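You operate a simulated robot arm through the tools that you are given. There is no shell and no other tool.

You run a simulated robot arm. Do the job below in one go: nothing can be reset, and whatever is moved stays where it is left.

JOB
Rinse the suds off the black nozzle and stand it on the rack.
Fine: the drying rack; turn the sink tap on for it and shut it again at the end.

The check looks at the end state, three seconds after you hand in, the way a careful person would. Anything else that was tipped, shoved, dropped, spilled or broken makes it a failure.

ROBOT AND FRAMES
A 6-joint arm with a two-finger gripper, fixed in place. Base frame: the origin is on the floor under the middle of its stand, x ahead of it, y to its left, z up. Lengths are in mm, angles in degrees, forces in N, time in s.
It reaches about 1038 mm from its shoulder. Its first joint turns from -166.0 to 166.0 degrees. Payload 1.71 kg.
The TCP is the grasp point between the finger pads, 20 mm short of the fingertips. In the tool frame z runs along the fingers and y along their closing line. The gripper opens to 96 mm; its body begins 113 mm behind the TCP.
Orientation is that of the tool frame in the base frame, as a unit quaternion [x, y, z, w]. With the fingers straight down and closing along the base's y, the tool's x points along the base's -x, its y along +y and its z along -z.

CONTROLS
- The arm moves only by the tool jog_arm. Its argument "plan" is a list of rows, each a list of 6 numbers: the shift along the base's x, y, z in mm, then the turn, a rotation vector about the base's x, y, z in degrees. In form: [[tx, ty, tz, ax, ay, az], ...]. A call has 1 to 20 rows; each row is the pose to reach, as a shift and turn from the pose commanded when the call began. "hand" is the gripper command, from -1 (shut) to 1 (fully open), values between in proportion, set as the call begins (left out, the last holds). Each row takes 0.2 s and may step no farther than 50 mm and 8.6 degrees from the row before; otherwise, or with a gripper value out of range, the whole call is refused. A pose out of reach is approached as far as the arm can. The call stops where the force on the tool passes 60 N (or 10 N more than at its start, if that is more) or the arm is blocked; 0.2 s more then pass. Each finger travels about 45 mm/s and halts on what it meets, pressing with about 30 N; the grip force reading is that of the motor and also rises with nothing between the fingers. The clock runs only during rows and for 0.2 s after the last one: add rows that repeat a pose to give the fingers time. It gives the time, the measured TCP pose, the force on the tool (base axes), the opening and the grip force at its end, in the units of the frame above (readings bear some noise), with the torque about the TCP (base axes, N m) and any sound that the robot's microphone picked up, and new pictures: "show" is both (left out), scene, wrist or none.
- Cameras (640 x 400 px; columns grow to the right, rows downward): "scene" is fixed at [387.3, 651.1, 1618.4]; the picture's right is [-1.00, -0.05, 0.00], its down [-0.02, 0.36, -0.93] and it looks along [0.05, -0.93, -0.36] (base axes); focal length 368 px, centre (320, 200). "wrist" rides on the gripper at [66, 14, -145] in the tool frame; the picture's right is [-0.21, 0.98, 0.00], its down [-0.88, -0.18, -0.45] and it looks along [-0.44, -0.09, 0.90] (tool axes); focal length 275 px, centre (320, 200). There is no depth. A picture from a camera that has moved, and an enlarged one, comes with that camera's place and axes in the base frame and with its lens. The place of the scene camera against the robot may be out by one fixed shift of up to 18 mm in any direction.
- move_column(by): moves the trunk up (or, below 0, down) by that many mm; the arm rides with it, the base frame stays. It gives what a move gives, with no picture.
- enlarge(camera, box): a new picture of the part [left, top, right, bottom] of that camera's present view, enlarged. No time passes.
- sign_off(): hands the job in; it is judged then, once.

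Places have to be worked out from the pictures, the camera data and where the tool is seen. Open the gripper and draw the arm clear of the work before you hand the job in, unless the task says otherwise.

The tools are called as name(argument=value, ...) on one line, values as JSON. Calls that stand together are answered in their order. jog_arm: Moves the arm, as the interface text tells. Its arguments: {"type":"object","properties":{"plan":{"type":"array"},"hand":{"type":"number"},"show":{"type":"string","enum":["both","scene","wrist","none"]}},"required":["plan"]} The other tools are called the same way: move_column (by) moves the trunk up or down; enlarge (camera, box) takes an enlarged picture of a part of a camera's view; sign_off () hands the job in.

At the start:

```text
time_s: 0.0
position: [375.3, -434.3, 1166.8]
ee_rot: [0.001, 1.0, 0.0, -0.001]
contact_force: [0.2, -1.2, -0.2]
wrist_torque: [0.0, 0.02, 0.01]
width: 95.9
gripper_force: 0.1
trunk travel left (down, up): [-225.0, 165.0]
```

scene: 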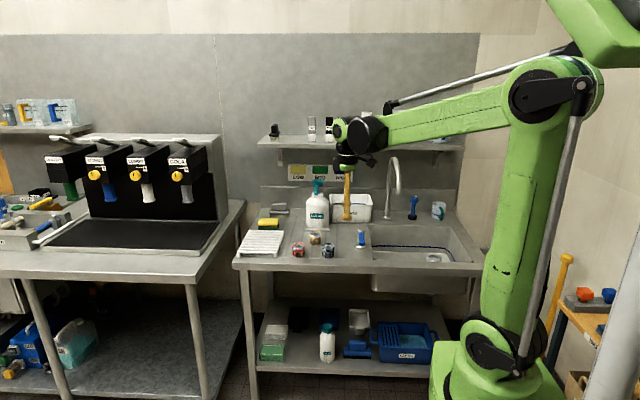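
wrist: 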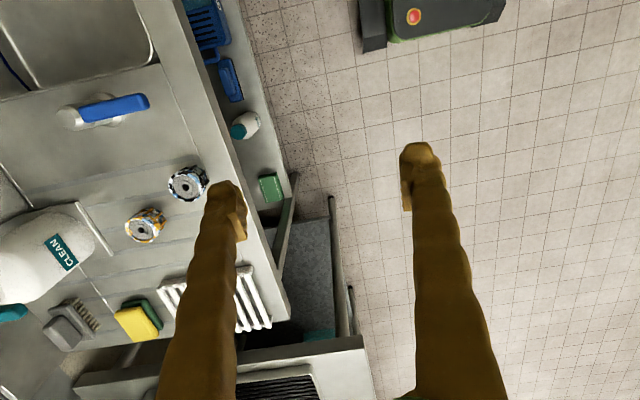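

I start by looking closer at the sink counter to identify the nozzles, tap, and rack.

enlarge(camera="scene", box=[230, 170, 390, 270])

enlarge(camera="scene", box=[340, 150, 500, 300])

enlarge(camera="wrist", box=[0, 50, 320, 350])

enlarge(camera="scene", box=[240, 100, 480, 250])

```text
4.00 times, centred on (310, 220) of scene
camera zoom: at [387.3, 651.1, 1618.4], right [-1.0, -0.05, 0.0], down [-0.02, 0.36, -0.93], along [0.05, -0.93, -0.36], focal length 1474 px, centre (360, 120)
```

zoom: 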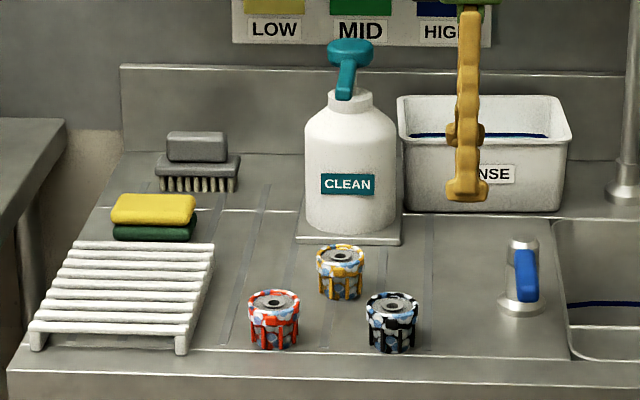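

```text
2.67 times, centred on (420, 225) of scene
camera zoom: at [387.3, 651.1, 1618.4], right [-1.0, -0.05, 0.0], down [-0.02, 0.36, -0.93], along [0.05, -0.93, -0.36], focal length 983 px, centre (53, 133)
```

zoom: 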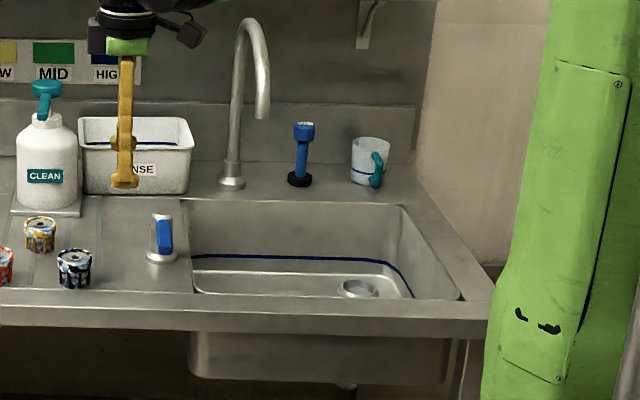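

```text
1.33 times, centred on (160, 200) of wrist
camera zoom: at [310.7, -419.4, 1309.7], right [0.21, 0.98, 0.0], down [0.88, -0.18, 0.44], along [0.43, -0.09, -0.9], focal length 367 px, centre (533, 200)
```

zoom: 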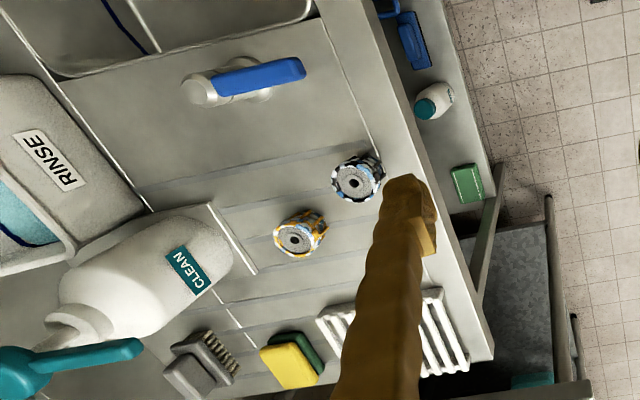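

```text
2.67 times, centred on (360, 175) of scene
camera zoom: at [387.3, 651.1, 1618.4], right [-1.0, -0.05, 0.0], down [-0.02, 0.36, -0.93], along [0.05, -0.93, -0.36], focal length 983 px, centre (213, 267)
```

zoom: 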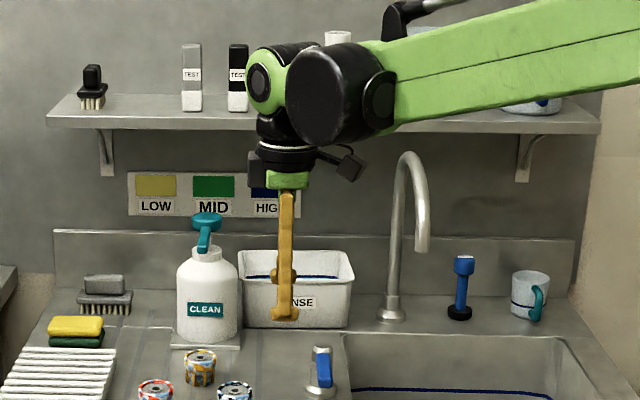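

The scene shows three sudsy nozzles (red, amber, black) with the black one nearest the sink at about x≈425, y≈-640. There is also a blue-handled tap lever post at about x≈300, y≈-740. I'll move the gripper in front of the counter, toward the sink, to view the tap and lever from the wrist camera.

jog_arm(plan=[[-45, 0, 10, 0, 0, 0], [-90, 0, 20, 0, 0, 0], [-135, 0, 30, 0, 0, 0], [-175, -10, 40, 0, 0, 0], [-205, -20, 40, 0, 0, 0]], hand=1)

```text
time_s: 1.2
position: [153.9, -452.6, 1210.4]
ee_rot: [0.0, 1.0, -0.001, 0.007]
contact_force: [0.9, -0.8, -0.2]
wrist_torque: [-0.01, 0.0, 0.01]
width: 96.0
gripper_force: 0.1
trunk travel left (down, up): [-225.0, 165.0]
camera wrist: at [86.9, -437.3, 1352.8], right [0.21, 0.98, 0.0], down [0.87, -0.18, 0.46], along [0.45, -0.09, -0.89], focal length 275 px, centre (320, 200)
```

scene: 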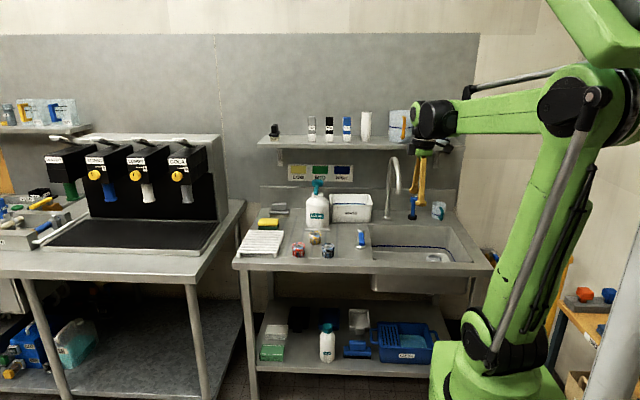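
wrist: 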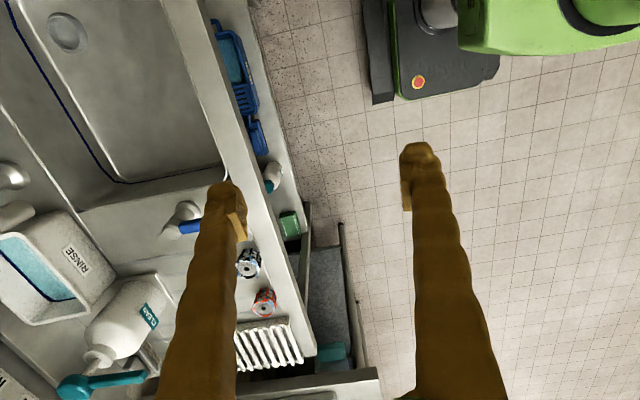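

The picture shows the sink, lever, tub and nozzles to the side of the view. I'll yaw the tool by -90° so the wrist camera sits in front and looks toward the counter (-y).

jog_arm(plan=[[5, 0, 0, 0, 0, -8], [10, 0, 0, 0, 0, -16], [15, 0, 0, 0, 0, -24], [20, 0, 0, 0, 0, -32], [25, 0, 0, 0, 0, -40], [30, 0, 0, 0, 0, -48], [35, 0, 0, 0, 0, -56], [40, 0, 0, 0, 0, -64], [45, 0, 0, 0, 0, -72], [50, 0, 0, 0, 0, -80], [55, 0, 0, 0, 0, -88], [60, 0, 0, 0, 0, -90], [60, 0, 0, 0, 0, -90]])

```text
time_s: 4.0
position: [213.8, -454.2, 1210.8]
ee_rot: [0.708, 0.707, -0.006, 0.005]
contact_force: [0.0, -0.2, -0.2]
wrist_torque: [-0.02, 0.02, 0.01]
width: 96.0
gripper_force: 0.1
trunk travel left (down, up): [-225.0, 165.0]
camera wrist: at [228.7, -384.8, 1353.7], right [0.98, -0.21, 0.0], down [-0.19, -0.87, 0.46], along [-0.09, -0.45, -0.89], focal length 275 px, centre (320, 200)
```

scene: 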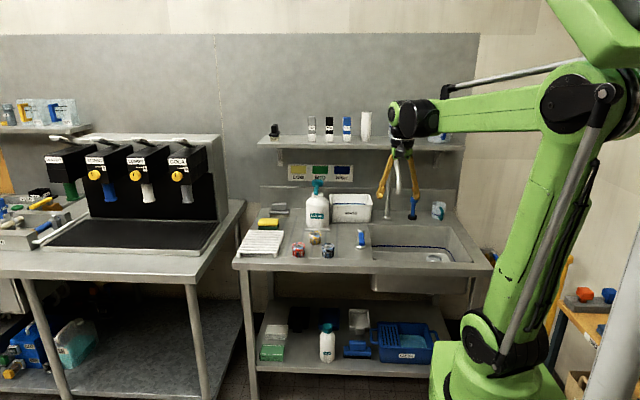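
wrist: 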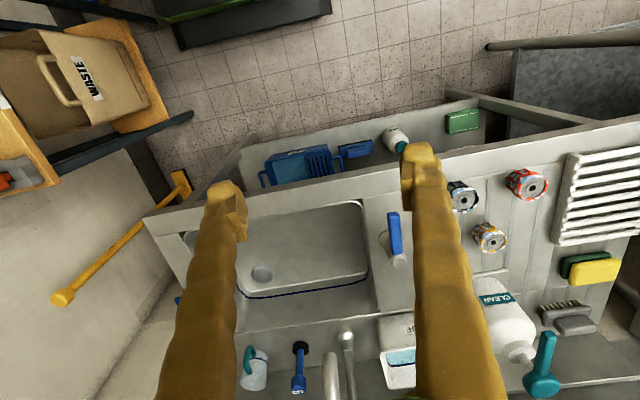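

The wrist camera now overlooks the counter; I enlarge to inspect the lever, tap spout, nozzles, and rack.

enlarge(camera="wrist", box=[360, 130, 640, 305])

enlarge(camera="wrist", box=[220, 190, 440, 400])

enlarge(camera="scene", box=[340, 140, 460, 280])

enlarge(camera="scene", box=[340, 220, 390, 260])

```text
2.29 times, centred on (500, 218) of wrist
camera zoom: at [228.7, -384.8, 1353.7], right [0.98, -0.21, 0.0], down [-0.19, -0.87, 0.46], along [-0.09, -0.45, -0.89], focal length 629 px, centre (-91, 160)
```

zoom: 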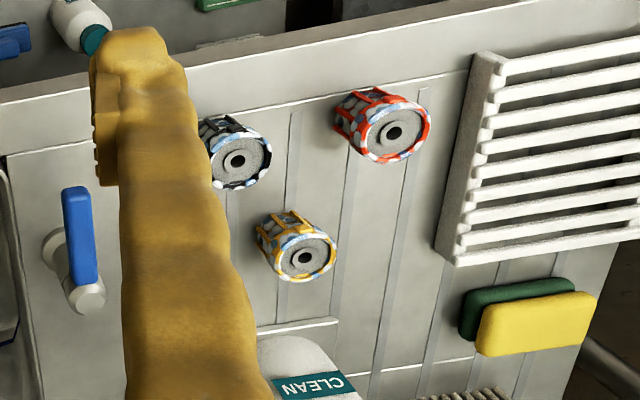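

```text
1.90 times, centred on (330, 295) of wrist
camera zoom: at [228.7, -384.8, 1353.7], right [0.98, -0.21, 0.0], down [-0.19, -0.87, 0.46], along [-0.09, -0.45, -0.89], focal length 524 px, centre (301, 19)
```

zoom: 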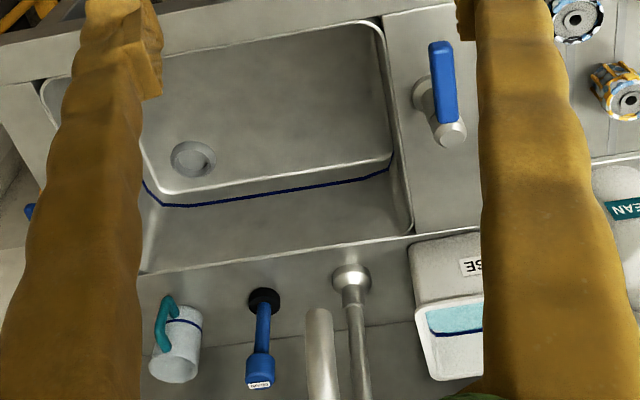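

```text
2.86 times, centred on (400, 210) of scene
camera zoom: at [387.3, 651.1, 1618.4], right [-1.0, -0.05, 0.0], down [-0.02, 0.36, -0.93], along [0.05, -0.93, -0.36], focal length 1053 px, centre (91, 171)
```

zoom: 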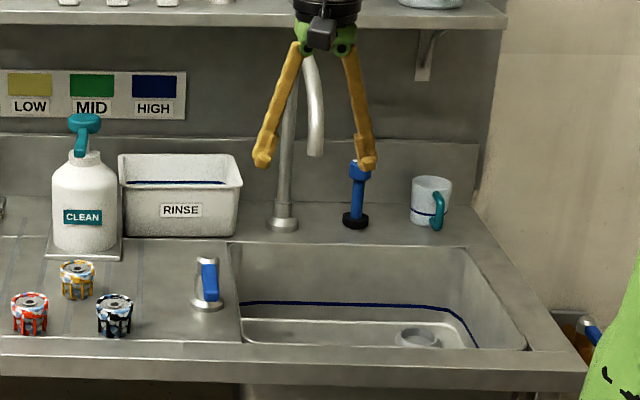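

```text
10.00 times, centred on (365, 240) of scene
camera zoom: at [387.3, 651.1, 1618.4], right [-1.0, -0.05, 0.0], down [-0.02, 0.36, -0.93], along [0.05, -0.93, -0.36], focal length 3685 px, centre (-130, -200)
```

zoom: 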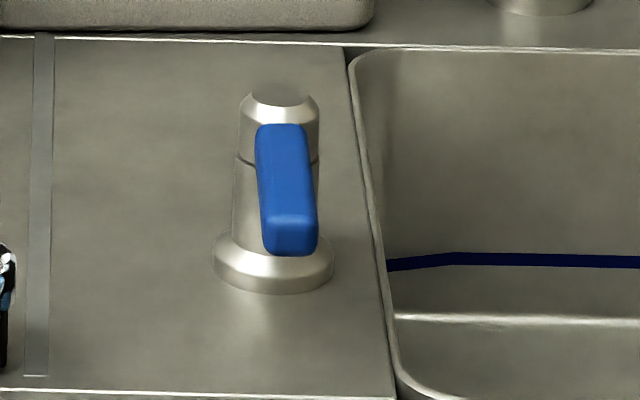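

From triangulation, I judge the lever post top at about (306,-757,928), with the lever pointing +y. The spout outlet is near (154,-802,1074), the black nozzle top near (444,-675,892), and the counter at z≈848. I'll move closer in front of the lever for a detailed view.

jog_arm(plan=[[18, -29, -32, 0, 0, 0], [36, -58, -64, 0, 0, 0], [54, -87, -96, 0, 0, 0], [72, -116, -128, 0, 0, 0], [90, -146, -160, 0, 0, 0], [90, -146, -160, 0, 0, 0]])

```text
time_s: 5.4
position: [301.9, -601.9, 1051.5]
ee_rot: [0.707, 0.707, -0.005, 0.004]
contact_force: [-0.3, -1.1, 0.2]
wrist_torque: [0.05, 0.02, -0.04]
width: 95.7
gripper_force: 0.0
trunk travel left (down, up): [-225.0, 165.0]
camera wrist: at [317.4, -533.2, 1193.8], right [0.98, -0.21, 0.0], down [-0.18, -0.87, 0.46], along [-0.09, -0.45, -0.89], focal length 275 px, centre (320, 200)
```

scene: 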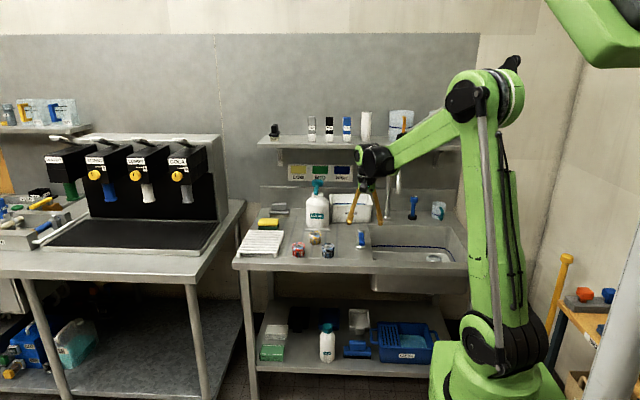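
wrist: 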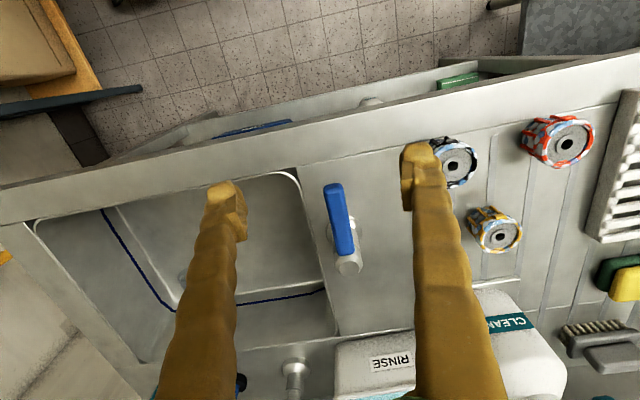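

The lever is centred now. I'll enlarge it and the nozzles for detail.

enlarge(camera="wrist", box=[280, 160, 400, 290])

enlarge(camera="wrist", box=[400, 90, 640, 270])

enlarge(camera="wrist", box=[60, 160, 340, 400])

enlarge(camera="scene", box=[310, 150, 430, 260])

```text
3.08 times, centred on (340, 225) of wrist
camera zoom: at [317.4, -533.2, 1193.8], right [0.98, -0.21, 0.0], down [-0.18, -0.87, 0.46], along [-0.09, -0.45, -0.89], focal length 847 px, centre (258, 123)
```

zoom: 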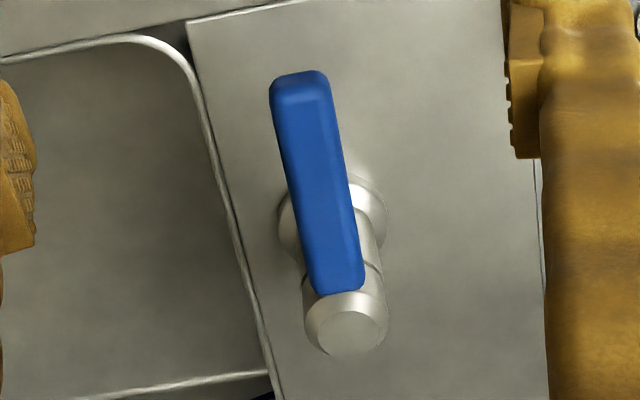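

```text
2.22 times, centred on (520, 180) of wrist
camera zoom: at [317.4, -533.2, 1193.8], right [0.98, -0.21, 0.0], down [-0.18, -0.87, 0.46], along [-0.09, -0.45, -0.89], focal length 612 px, centre (-124, 244)
```

zoom: 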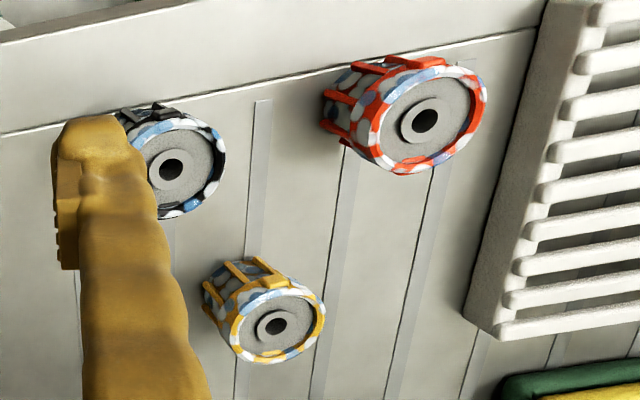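

```text
1.67 times, centred on (200, 280) of wrist
camera zoom: at [317.4, -533.2, 1193.8], right [0.98, -0.21, 0.0], down [-0.18, -0.87, 0.46], along [-0.09, -0.45, -0.89], focal length 459 px, centre (520, 67)
```

zoom: 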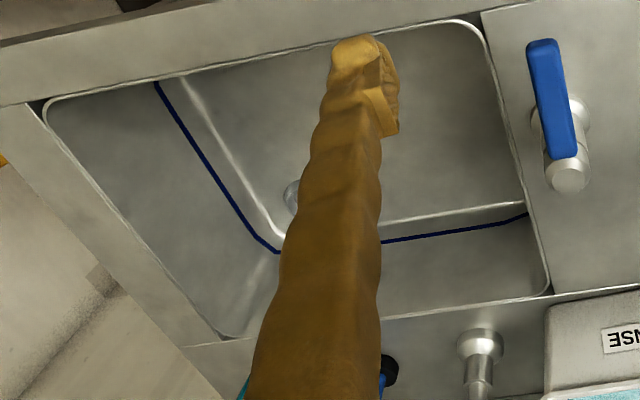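

```text
3.64 times, centred on (370, 205) of scene
camera zoom: at [387.3, 651.1, 1618.4], right [-1.0, -0.05, 0.0], down [-0.02, 0.36, -0.93], along [0.05, -0.93, -0.36], focal length 1340 px, centre (138, 182)
```

zoom: 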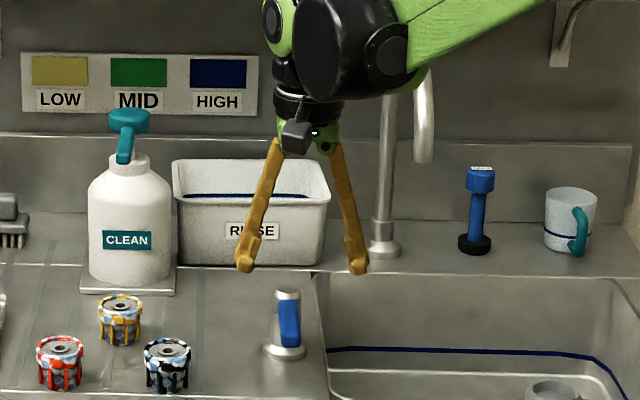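

The lever is a horizontal blue bar at x≈306, y from -751 to -660, top z≈918, pivoting on a post at (308,-765). It looks like it swivels. I'll close the fingers and stage them on the +x side of the lever, at the front, to push it toward the sink.

jog_arm(plan=[[12, 10, -15, 0, 0, 0], [25, 20, -30, 0, 0, 0], [40, 20, -50, 0, 0, 0], [55, 20, -60, 0, 0, 0], [55, 20, -60, 0, 0, 0], [55, 20, -60, 0, 0, 0]], hand=-1)

```text
time_s: 6.8
position: [357.5, -580.1, 990.2]
ee_rot: [0.707, 0.707, -0.006, 0.005]
contact_force: [-0.9, 0.0, 0.6]
wrist_torque: [0.03, -0.01, -0.01]
width: 0.0
gripper_force: 22.3
trunk travel left (down, up): [-225.0, 165.0]
camera wrist: at [373.0, -511.1, 1133.3], right [0.98, -0.21, 0.0], down [-0.18, -0.87, 0.46], along [-0.09, -0.45, -0.89], focal length 275 px, centre (320, 200)
```

scene: 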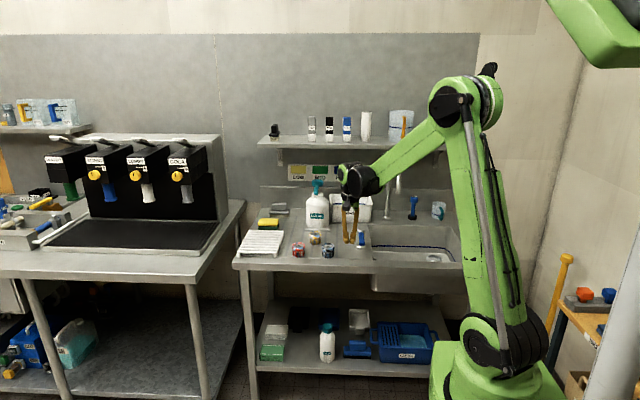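
wrist: 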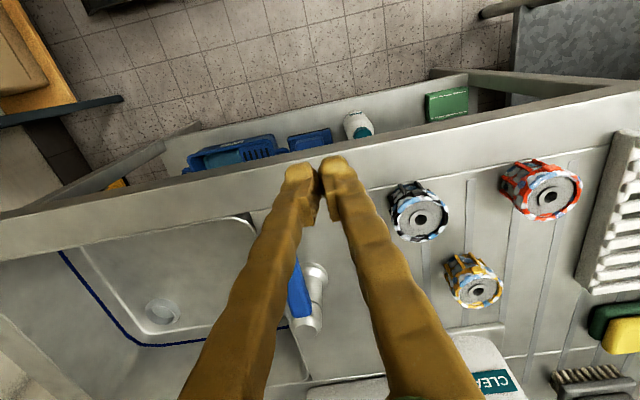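

The closed fingers look about 45 mm wide and are clear of both lever and nozzle. I'll descend at the front edge and then slide back along -y on the +x side of the lever.

jog_arm(plan=[[0, 0, -30, 0, 0, 0], [0, 0, -60, 0, 0, 0], [0, 0, -85, 0, 0, 0], [0, -35, -85, 0, 0, 0], [0, -70, -85, 0, 0, 0], [0, -100, -85, 0, 0, 0], [0, -100, -85, 0, 0, 0]])

```text
time_s: 8.4
position: [357.0, -681.9, 905.6]
ee_rot: [0.707, 0.707, -0.006, 0.005]
contact_force: [-0.2, 0.6, -0.5]
wrist_torque: [0.02, 0.0, 0.0]
width: 0.0
gripper_force: 29.2
trunk travel left (down, up): [-225.0, 165.0]
camera wrist: at [372.4, -612.6, 1047.9], right [0.98, -0.21, 0.0], down [-0.18, -0.87, 0.46], along [-0.09, -0.45, -0.89], focal length 275 px, centre (320, 200)
```

scene: 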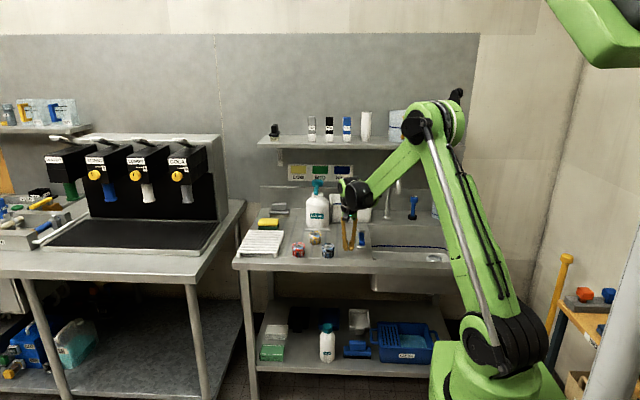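
wrist: 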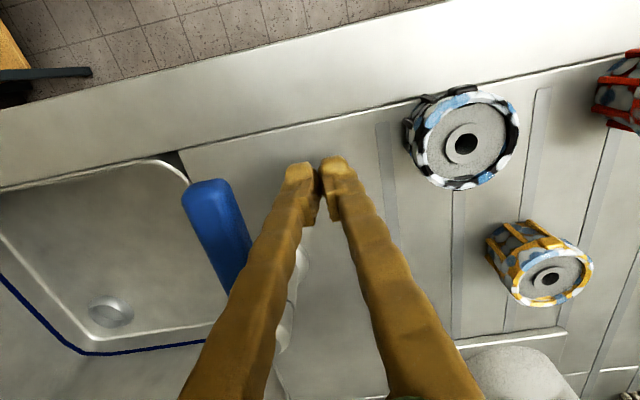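

The fingers are now beside the lever on its +x side without contact. I'll push gently toward -x along the first part of an arc and check the force and the view.

jog_arm(plan=[[-8, 0, 0, 0, 0, 0], [-15, 0, 0, 0, 0, 0], [-21, 2, 0, 0, 0, 0], [-27, 4, 0, 0, 0, 0], [-33, 5, 0, 0, 0, 0], [-38, 6, 0, 0, 0, 0]])

```text
time_s: 9.8
position: [320.2, -674.9, 907.2]
ee_rot: [0.707, 0.708, -0.005, 0.004]
contact_force: [-0.2, -0.1, 0.4]
wrist_torque: [0.01, 0.02, 0.01]
width: 0.0
gripper_force: 29.7
trunk travel left (down, up): [-225.0, 165.0]
camera wrist: at [335.4, -605.5, 1049.4], right [0.98, -0.21, 0.0], down [-0.18, -0.87, 0.46], along [-0.09, -0.45, -0.89], focal length 275 px, centre (320, 200)
```

scene: 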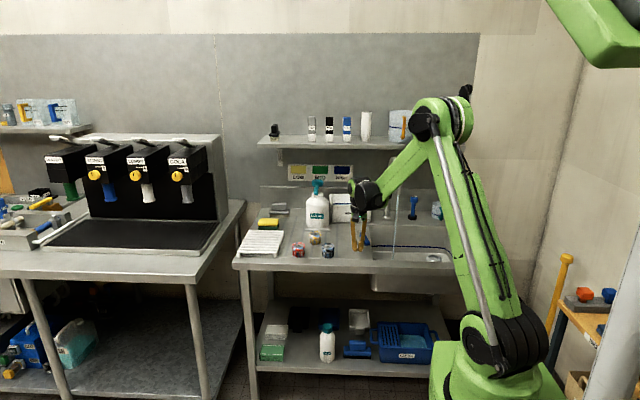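
wrist: 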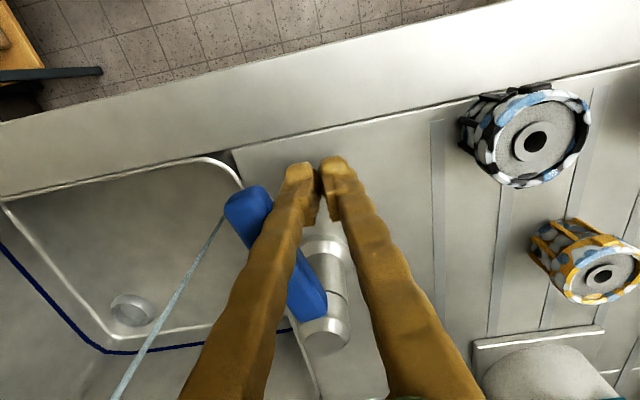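

The lever swung easily and a thin stream is already running into the sink. Let me zoom on it before deciding how much further to open.

enlarge(camera="scene", box=[340, 150, 460, 280])

enlarge(camera="wrist", box=[40, 150, 360, 400])

```text
3.08 times, centred on (400, 215) of scene
camera zoom: at [387.3, 651.1, 1618.4], right [-1.0, -0.05, 0.0], down [-0.02, 0.36, -0.93], along [0.05, -0.93, -0.36], focal length 1134 px, centre (74, 154)
```

zoom: 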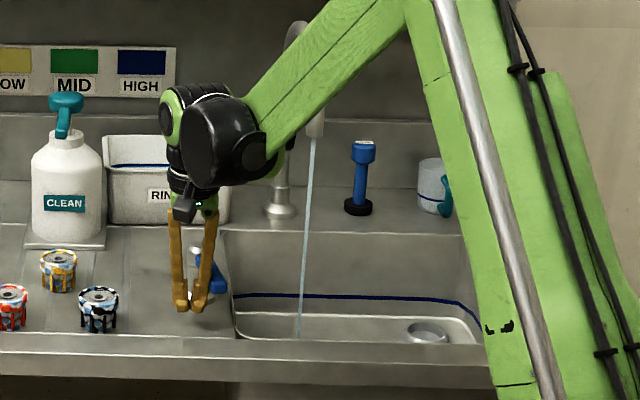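

```text
1.60 times, centred on (200, 275) of wrist
camera zoom: at [335.4, -605.5, 1049.4], right [0.98, -0.21, 0.0], down [-0.18, -0.87, 0.46], along [-0.09, -0.45, -0.89], focal length 440 px, centre (512, 80)
```

zoom: 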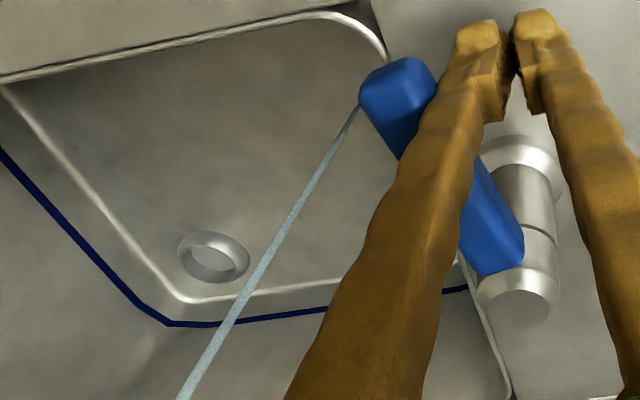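

The stream from the spout falls cleanly into the sink. I'll open the lever further, to roughly 45°, for a fuller stream.

jog_arm(plan=[[-8, 0, 0, 0, 0, 0], [-16, 0, 0, 0, 0, 0], [-24, 0, 0, 0, 0, 0], [-32, -2, 0, 0, 0, 0], [-40, -4, 0, 0, 0, 0], [-47, -7, 0, 0, 0, 0]])

enlarge(camera="scene", box=[340, 150, 460, 280])

```text
time_s: 11.2
position: [272.6, -681.1, 905.9]
ee_rot: [0.708, 0.707, -0.006, 0.003]
contact_force: [0.1, -0.2, 0.0]
wrist_torque: [0.02, -0.02, -0.02]
width: 0.0
gripper_force: 29.9
trunk travel left (down, up): [-225.0, 165.0]
camera wrist: at [287.1, -612.4, 1049.0], right [0.98, -0.21, 0.0], down [-0.18, -0.87, 0.46], along [-0.09, -0.45, -0.89], focal length 275 px, centre (320, 200)
```

scene: 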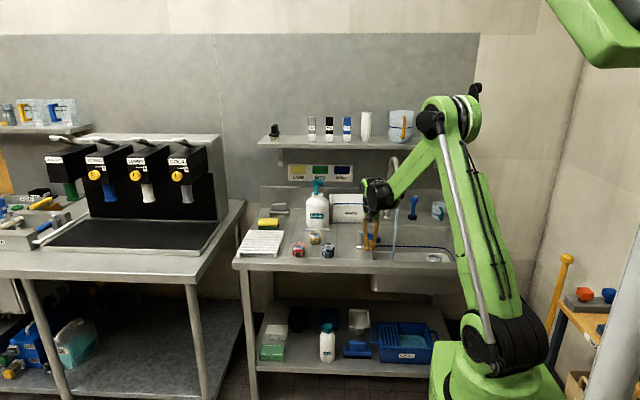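
wrist: 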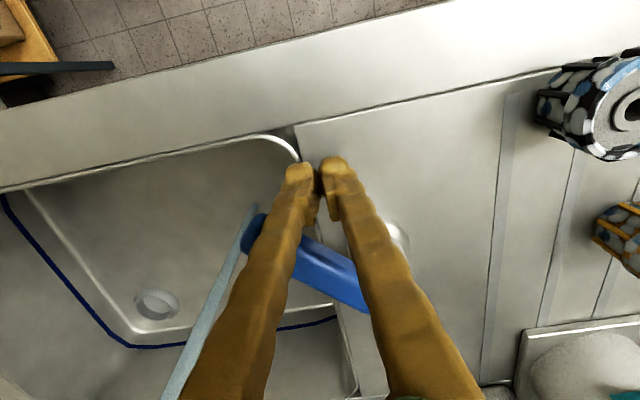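

```text
3.08 times, centred on (400, 215) of scene
camera zoom: at [387.3, 651.1, 1618.4], right [-1.0, -0.05, 0.0], down [-0.02, 0.36, -0.93], along [0.05, -0.93, -0.36], focal length 1134 px, centre (74, 154)
```

zoom: 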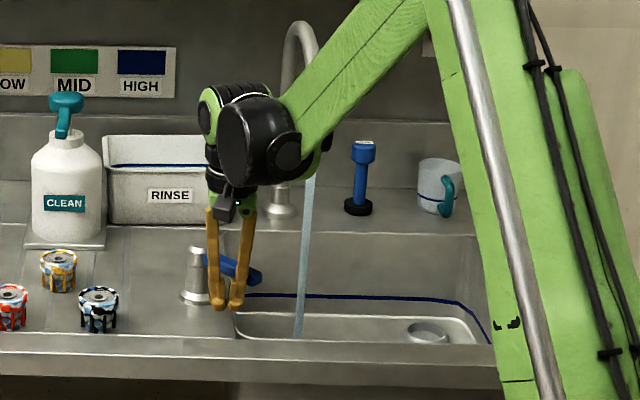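

The stream is now a good width with the lever at about 50°, and no water goes outside the sink. I'll back off the lever diagonally, rise, and head toward the spot above the black nozzle, whose top centre I place at (441.5,-671,900).

jog_arm(plan=[[20, 23, 10, 0, 0, 0], [40, 46, 40, 0, 0, 0], [60, 50, 80, 0, 0, 0], [100, 40, 110, 0, 0, 0], [140, 20, 120, 0, 0, 0], [169, 10, 120, 0, 0, 0], [169, 10, 120, 0, 0, 0]], show="wrist")

jog_arm(plan=[[0, 0, 0, 0, 0, 0], [0, 0, 0, 0, 0, 0], [0, 0, 0, 0, 0, 0], [0, 0, 0, 0, 0, 0], [0, 0, 0, 0, 0, 0], [0, 0, 0, 0, 0, 0]], hand=1)

```text
refused: row 4 steps farther than a row can; nothing moved
```

```text
time_s: 12.6
position: [272.7, -680.1, 906.8]
ee_rot: [0.707, 0.707, -0.006, 0.004]
contact_force: [0.3, -0.7, 0.1]
wrist_torque: [0.02, 0.0, 0.05]
width: 96.0
gripper_force: 0.2
trunk travel left (down, up): [-225.0, 165.0]
camera wrist: at [287.2, -612.4, 1049.0], right [0.98, -0.21, 0.0], down [-0.18, -0.87, 0.46], along [-0.09, -0.45, -0.89], focal length 275 px, centre (320, 200)
```

scene: 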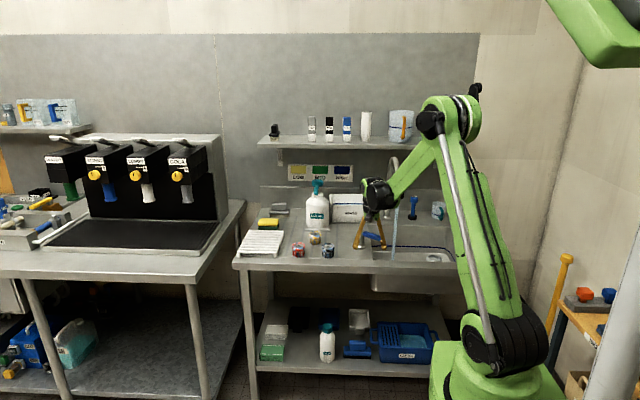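
wrist: 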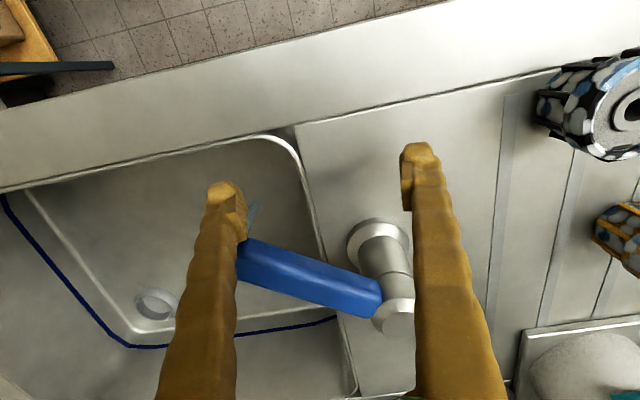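

The first call was refused because of a step size, and the opening fingers nudged the lever a bit further open. Nothing else was touched. I'll back straight off (+y and up), then travel above the black nozzle with the gripper open.

jog_arm(plan=[[0, 25, 0, 0, 0, 0], [0, 45, 25, 0, 0, 0], [10, 50, 70, 0, 0, 0], [45, 45, 100, 0, 0, 0], [85, 35, 115, 0, 0, 0], [125, 20, 120, 0, 0, 0], [150, 12, 120, 0, 0, 0], [169, 10, 120, 0, 0, 0], [169, 10, 120, 0, 0, 0]])

```text
time_s: 14.6
position: [442.3, -672.8, 1025.6]
ee_rot: [0.707, 0.707, -0.005, 0.005]
contact_force: [-0.4, -0.6, 0.3]
wrist_torque: [0.01, 0.0, 0.0]
width: 95.9
gripper_force: 0.0
trunk travel left (down, up): [-225.0, 165.0]
camera wrist: at [456.3, -603.4, 1168.8], right [0.98, -0.21, 0.0], down [-0.18, -0.87, 0.46], along [-0.09, -0.45, -0.89], focal length 275 px, centre (320, 200)
```

scene: 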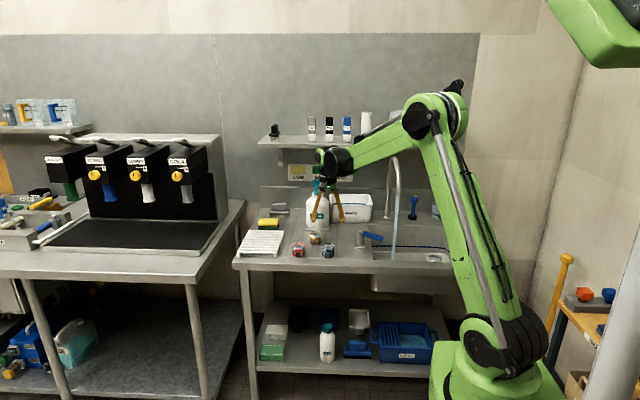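
wrist: 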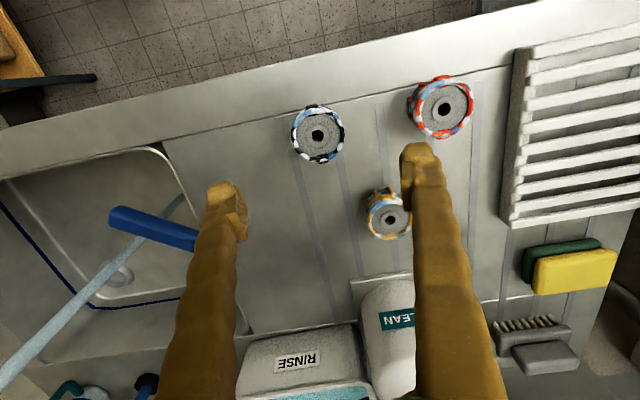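

The nozzle hole reads at about (440,-669) from this view, consistent with before. I'll correct slightly and descend to just above it for one more check.

jog_arm(plan=[[-2, 3, -40, 0, 0, 0], [-2, 3, -75, 0, 0, 0], [-2, 3, -85, 0, 0, 0], [-2, 3, -85, 0, 0, 0]])

```text
time_s: 15.6
position: [439.6, -668.8, 939.3]
ee_rot: [0.707, 0.707, -0.006, 0.004]
contact_force: [0.5, 0.2, 0.7]
wrist_torque: [0.05, -0.02, 0.03]
width: 96.0
gripper_force: 0.1
trunk travel left (down, up): [-225.0, 165.0]
camera wrist: at [454.9, -600.1, 1082.6], right [0.98, -0.21, 0.0], down [-0.18, -0.87, 0.46], along [-0.09, -0.45, -0.89], focal length 275 px, centre (320, 200)
```

scene: 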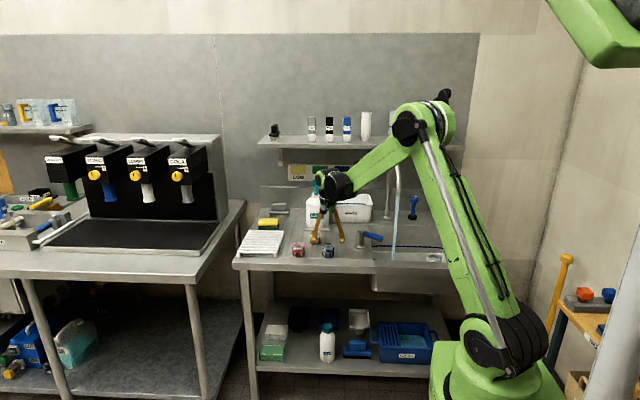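
wrist: 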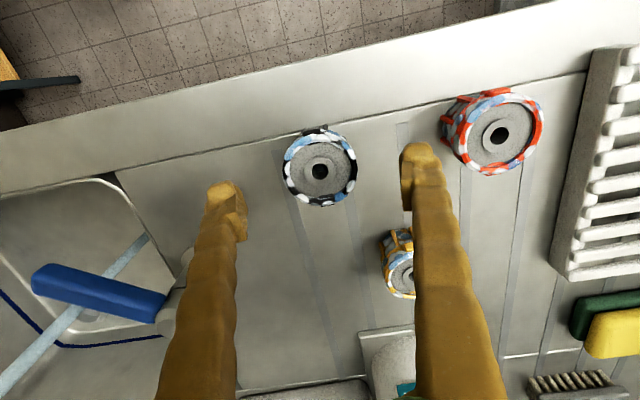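

The nozzle sits centred between the open fingers (hole at ≈(440,-670), diameter about 52 mm). I'll descend to TCP z≈884 next.

jog_arm(plan=[[0, -1, -20, 0, 0, 0], [0, -1, -40, 0, 0, 0], [0, -1, -55, 0, 0, 0], [0, -1, -55, 0, 0, 0]])

```text
time_s: 16.6
position: [440.8, -669.5, 884.3]
ee_rot: [0.707, 0.707, -0.006, 0.004]
contact_force: [-0.1, -0.2, 0.4]
wrist_torque: [0.03, 0.0, 0.02]
width: 95.8
gripper_force: 0.1
trunk travel left (down, up): [-225.0, 165.0]
camera wrist: at [456.0, -600.2, 1027.5], right [0.98, -0.21, 0.0], down [-0.18, -0.87, 0.46], along [-0.09, -0.45, -0.89], focal length 275 px, centre (320, 200)
```

scene: 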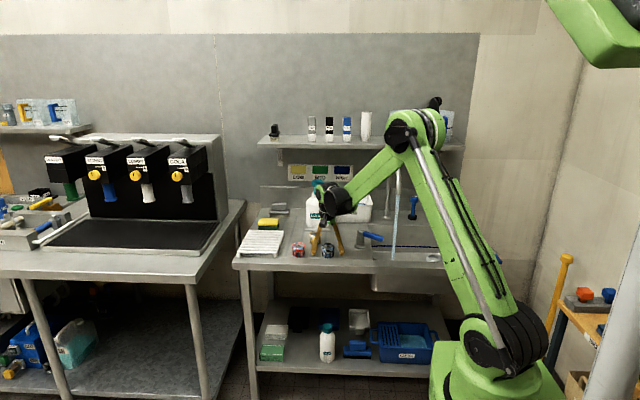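
wrist: 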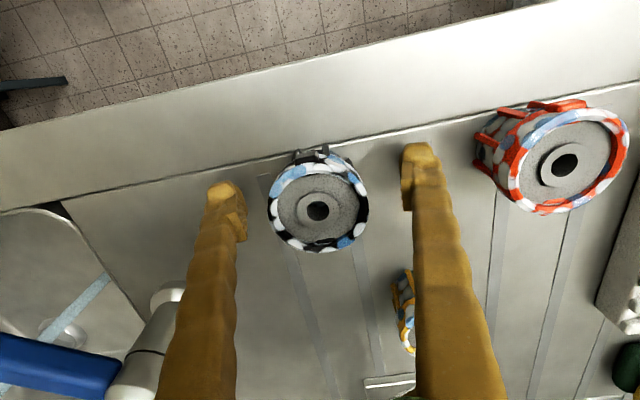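

The fingers straddle the nozzle at mid height. A quick zoom on the scene confirms clearances before closing.

enlarge(camera="scene", box=[280, 200, 380, 270])

```text
5.71 times, centred on (330, 235) of scene
camera zoom: at [387.3, 651.1, 1618.4], right [-1.0, -0.05, 0.0], down [-0.02, 0.36, -0.93], along [0.05, -0.93, -0.36], focal length 2106 px, centre (263, 0)
```

zoom: 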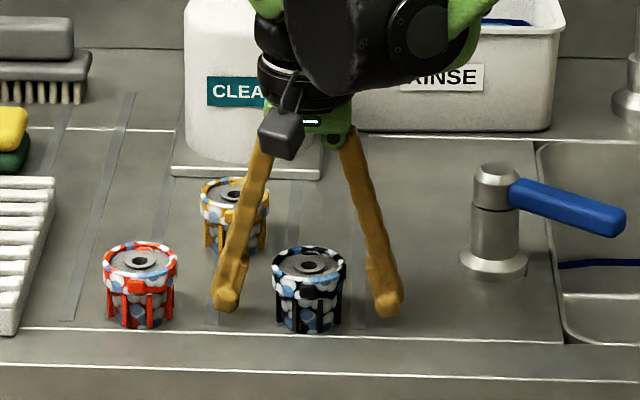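

Everything is clear: both fingertips are just above the counter and away from the red and amber nozzles. I'll close on the black nozzle.

jog_arm(plan=[[0, 0, 0, 0, 0, 0], [0, 0, 0, 0, 0, 0], [0, 0, 0, 0, 0, 0], [0, 0, 0, 0, 0, 0], [0, 0, 0, 0, 0, 0]], hand=-1)

```text
time_s: 17.8
position: [441.1, -668.7, 885.8]
ee_rot: [0.707, 0.707, -0.005, 0.005]
contact_force: [0.6, -1.1, 0.5]
wrist_torque: [0.0, 0.0, -0.02]
width: 52.5
gripper_force: 29.7
trunk travel left (down, up): [-225.0, 165.0]
camera wrist: at [455.8, -600.1, 1027.8], right [0.98, -0.21, 0.0], down [-0.18, -0.87, 0.46], along [-0.09, -0.45, -0.89], focal length 275 px, centre (320, 200)
```

scene: 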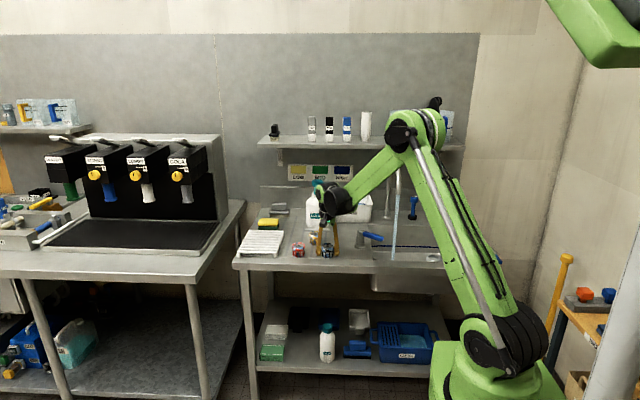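
wrist: 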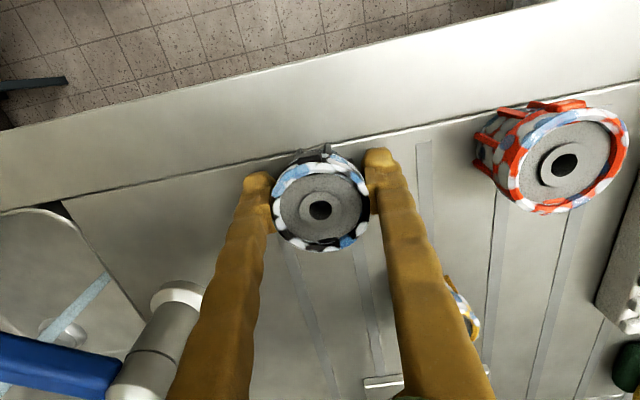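

The grip is firm at 52.5 mm. I'll lift straight up by about 110 mm and check that the nozzle comes along.

jog_arm(plan=[[0, 0, 15, 0, 0, 0], [0, 0, 45, 0, 0, 0], [0, 0, 80, 0, 0, 0], [0, 0, 115, 0, 0, 0], [0, 0, 115, 0, 0, 0]])

```text
time_s: 19.0
position: [439.8, -669.3, 1001.5]
ee_rot: [0.707, 0.707, -0.005, 0.006]
contact_force: [-0.2, 0.9, -1.4]
wrist_torque: [0.0, -0.01, 0.04]
width: 52.5
gripper_force: 29.9
trunk travel left (down, up): [-225.0, 165.0]
camera wrist: at [454.6, -600.4, 1144.3], right [0.98, -0.21, 0.0], down [-0.18, -0.87, 0.46], along [-0.09, -0.45, -0.89], focal length 275 px, centre (320, 200)
```

scene: 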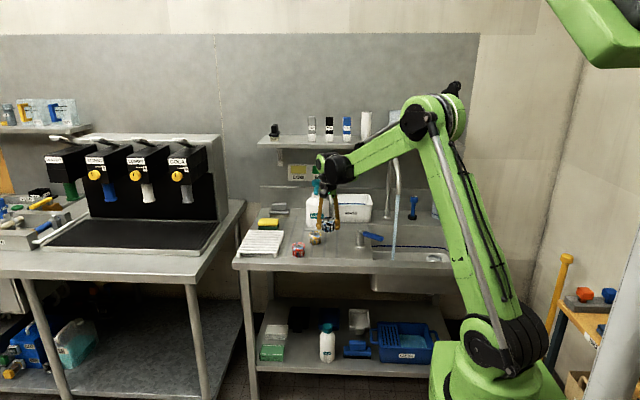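
wrist: 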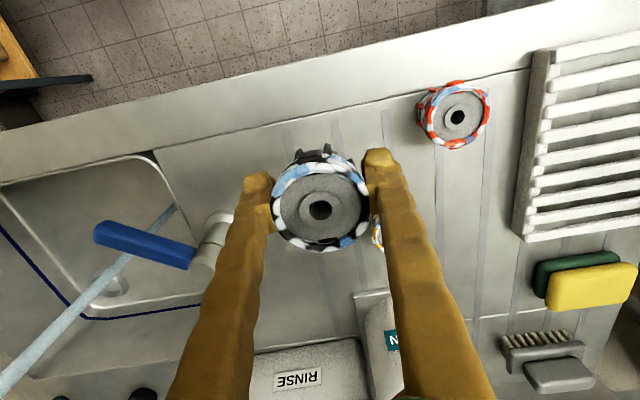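

The nozzle is held and lifted. Several views put the stream at about (158,-777). I'll carry the nozzle to in front of the sink at (160,-640,1010), tilting the tool 60° so the fingers point toward -y and the gripper stays clear of the spout.

jog_arm(plan=[[-35, 4, 1, -7.5, 0, 0], [-70, 8, 2, -15, 0, 0], [-105, 12, 3, -22.5, 0, 0], [-140, 15, 4, -30, 0, 0], [-175, 18, 5, -37.5, 0, 0], [-210, 22, 6, -45, 0, 0], [-245, 26, 7, -52.5, 0, 0], [-280, 29, 8, -60, 0, 0], [-280, 29, 8, -60, 0, 0]])

```text
time_s: 21.0
position: [162.1, -639.0, 1008.7]
ee_rot: [0.61, 0.609, -0.359, 0.358]
contact_force: [0.3, 0.4, -0.2]
wrist_torque: [0.02, 0.02, 0.04]
width: 52.1
gripper_force: 30.5
trunk travel left (down, up): [-225.0, 165.0]
camera wrist: at [176.1, -479.5, 1020.2], right [0.98, -0.1, 0.18], down [-0.18, -0.04, 0.98], along [-0.09, -0.99, -0.05], focal length 275 px, centre (320, 200)
```

scene: 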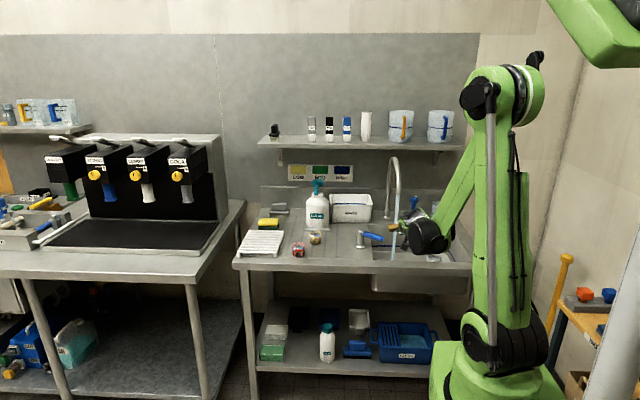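
wrist: 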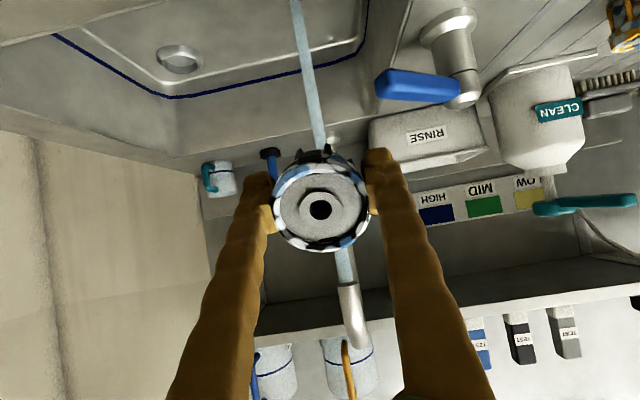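

The tilted view is clear: the spout and stream are directly behind the nozzle. I put the stream at about (163,-775) and the outlet at z≈1100. I'll advance along -y and lower slightly so the nozzle sits in the stream at z≈975.

jog_arm(plan=[[0, -30, -10, 0, 0, 0], [0, -60, -20, 0, 0, 0], [0, -90, -30, 0, 0, 0], [1, -115, -34, 0, 0, 0], [1, -128, -34, 0, 0, 0], [1, -128, -34, 0, 0, 0], [1, -128, -34, 0, 0, 0], [1, -128, -34, 0, 0, 0]])

```text
time_s: 22.8
position: [162.1, -767.4, 975.1]
ee_rot: [0.61, 0.609, -0.359, 0.358]
contact_force: [-0.3, -0.3, -1.3]
wrist_torque: [0.0, 0.01, 0.01]
width: 52.3
gripper_force: 29.8
trunk travel left (down, up): [-225.0, 165.0]
camera wrist: at [177.4, -608.7, 987.5], right [0.98, -0.1, 0.18], down [-0.18, -0.04, 0.98], along [-0.09, -0.99, -0.06], focal length 275 px, centre (320, 200)
```

scene: 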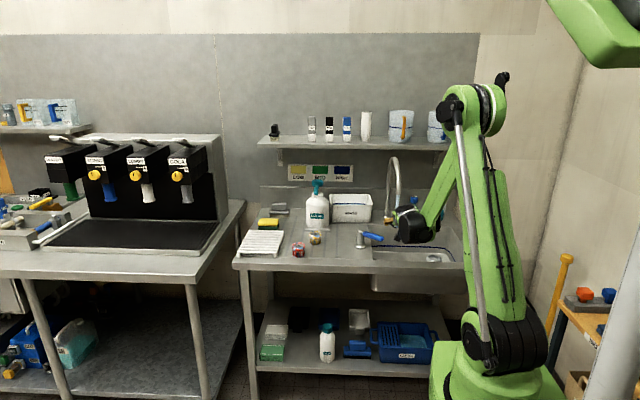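
wrist: 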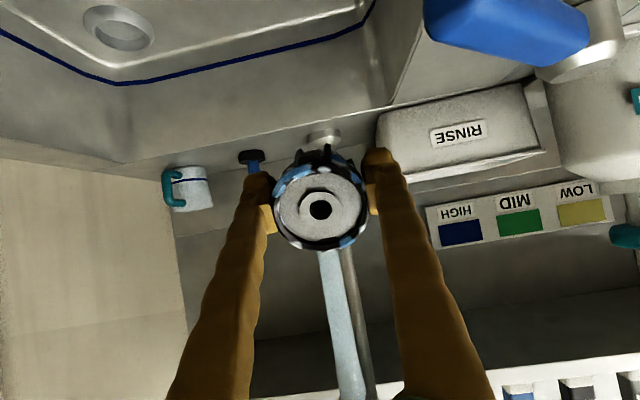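

The stream now ends on the nozzle, and some suds seem gone. I'll zoom in to see what remains.

enlarge(camera="wrist", box=[240, 130, 400, 270])

enlarge(camera="scene", box=[370, 170, 450, 270])

```text
2.86 times, centred on (320, 200) of wrist
camera zoom: at [177.4, -608.7, 987.5], right [0.98, -0.1, 0.18], down [-0.18, -0.04, 0.98], along [-0.09, -0.99, -0.06], focal length 786 px, centre (320, 200)
```

zoom: 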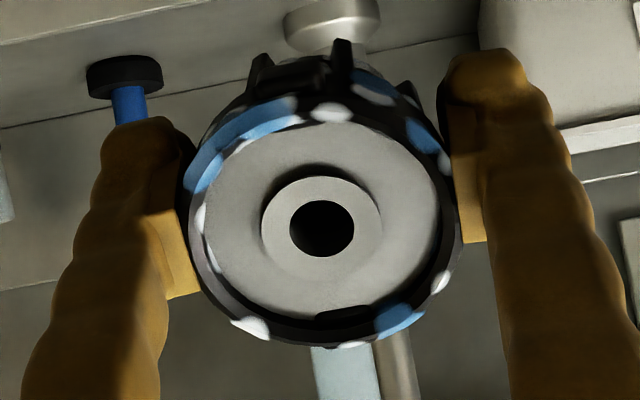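

```text
4.00 times, centred on (410, 220) of scene
camera zoom: at [387.3, 651.1, 1618.4], right [-1.0, -0.05, 0.0], down [-0.02, 0.36, -0.93], along [0.05, -0.93, -0.36], focal length 1474 px, centre (-40, 120)
```

zoom: 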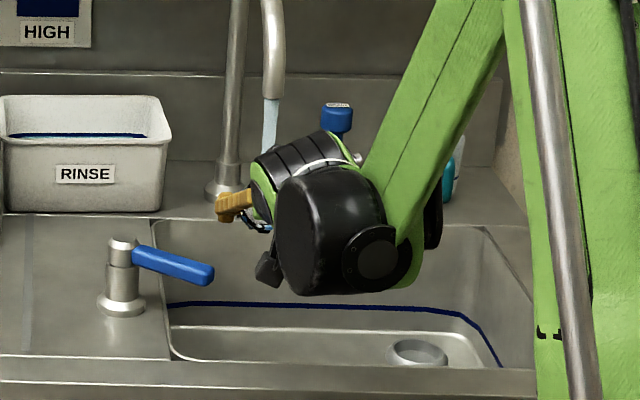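

Some patches are gone on the wet side, but white and blue foam remains elsewhere. I'll hold in the stream for 2 more seconds and compare.

jog_arm(plan=[[0, 0, 0, 0, 0, 0], [0, 0, 0, 0, 0, 0], [0, 0, 0, 0, 0, 0], [0, 0, 0, 0, 0, 0], [0, 0, 0, 0, 0, 0], [0, 0, 0, 0, 0, 0], [0, 0, 0, 0, 0, 0], [0, 0, 0, 0, 0, 0], [0, 0, 0, 0, 0, 0], [0, 0, 0, 0, 0, 0]], show="wrist")

enlarge(camera="wrist", box=[240, 130, 400, 270])

```text
time_s: 25.0
position: [162.6, -768.3, 975.3]
ee_rot: [0.61, 0.609, -0.359, 0.358]
contact_force: [1.3, 0.4, -0.6]
wrist_torque: [-0.03, 0.05, -0.02]
width: 52.0
gripper_force: 30.2
trunk travel left (down, up): [-225.0, 165.0]
camera wrist: at [177.4, -608.7, 987.4], right [0.98, -0.1, 0.18], down [-0.18, -0.04, 0.98], along [-0.09, -0.99, -0.06], focal length 275 px, centre (320, 200)
```

wrist: 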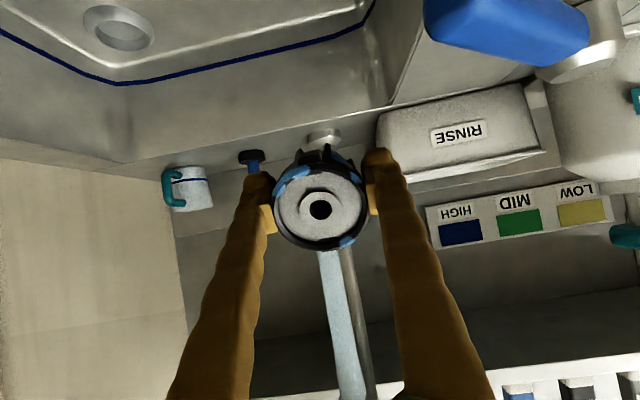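

```text
2.86 times, centred on (320, 200) of wrist
camera zoom: at [177.4, -608.7, 987.4], right [0.98, -0.1, 0.18], down [-0.18, -0.04, 0.98], along [-0.09, -0.99, -0.06], focal length 786 px, centre (320, 200)
```

zoom: 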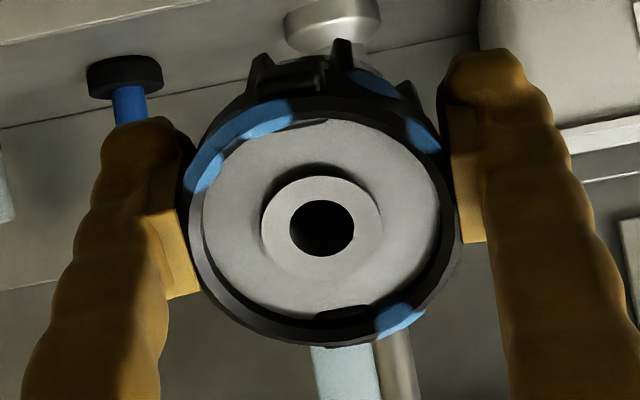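

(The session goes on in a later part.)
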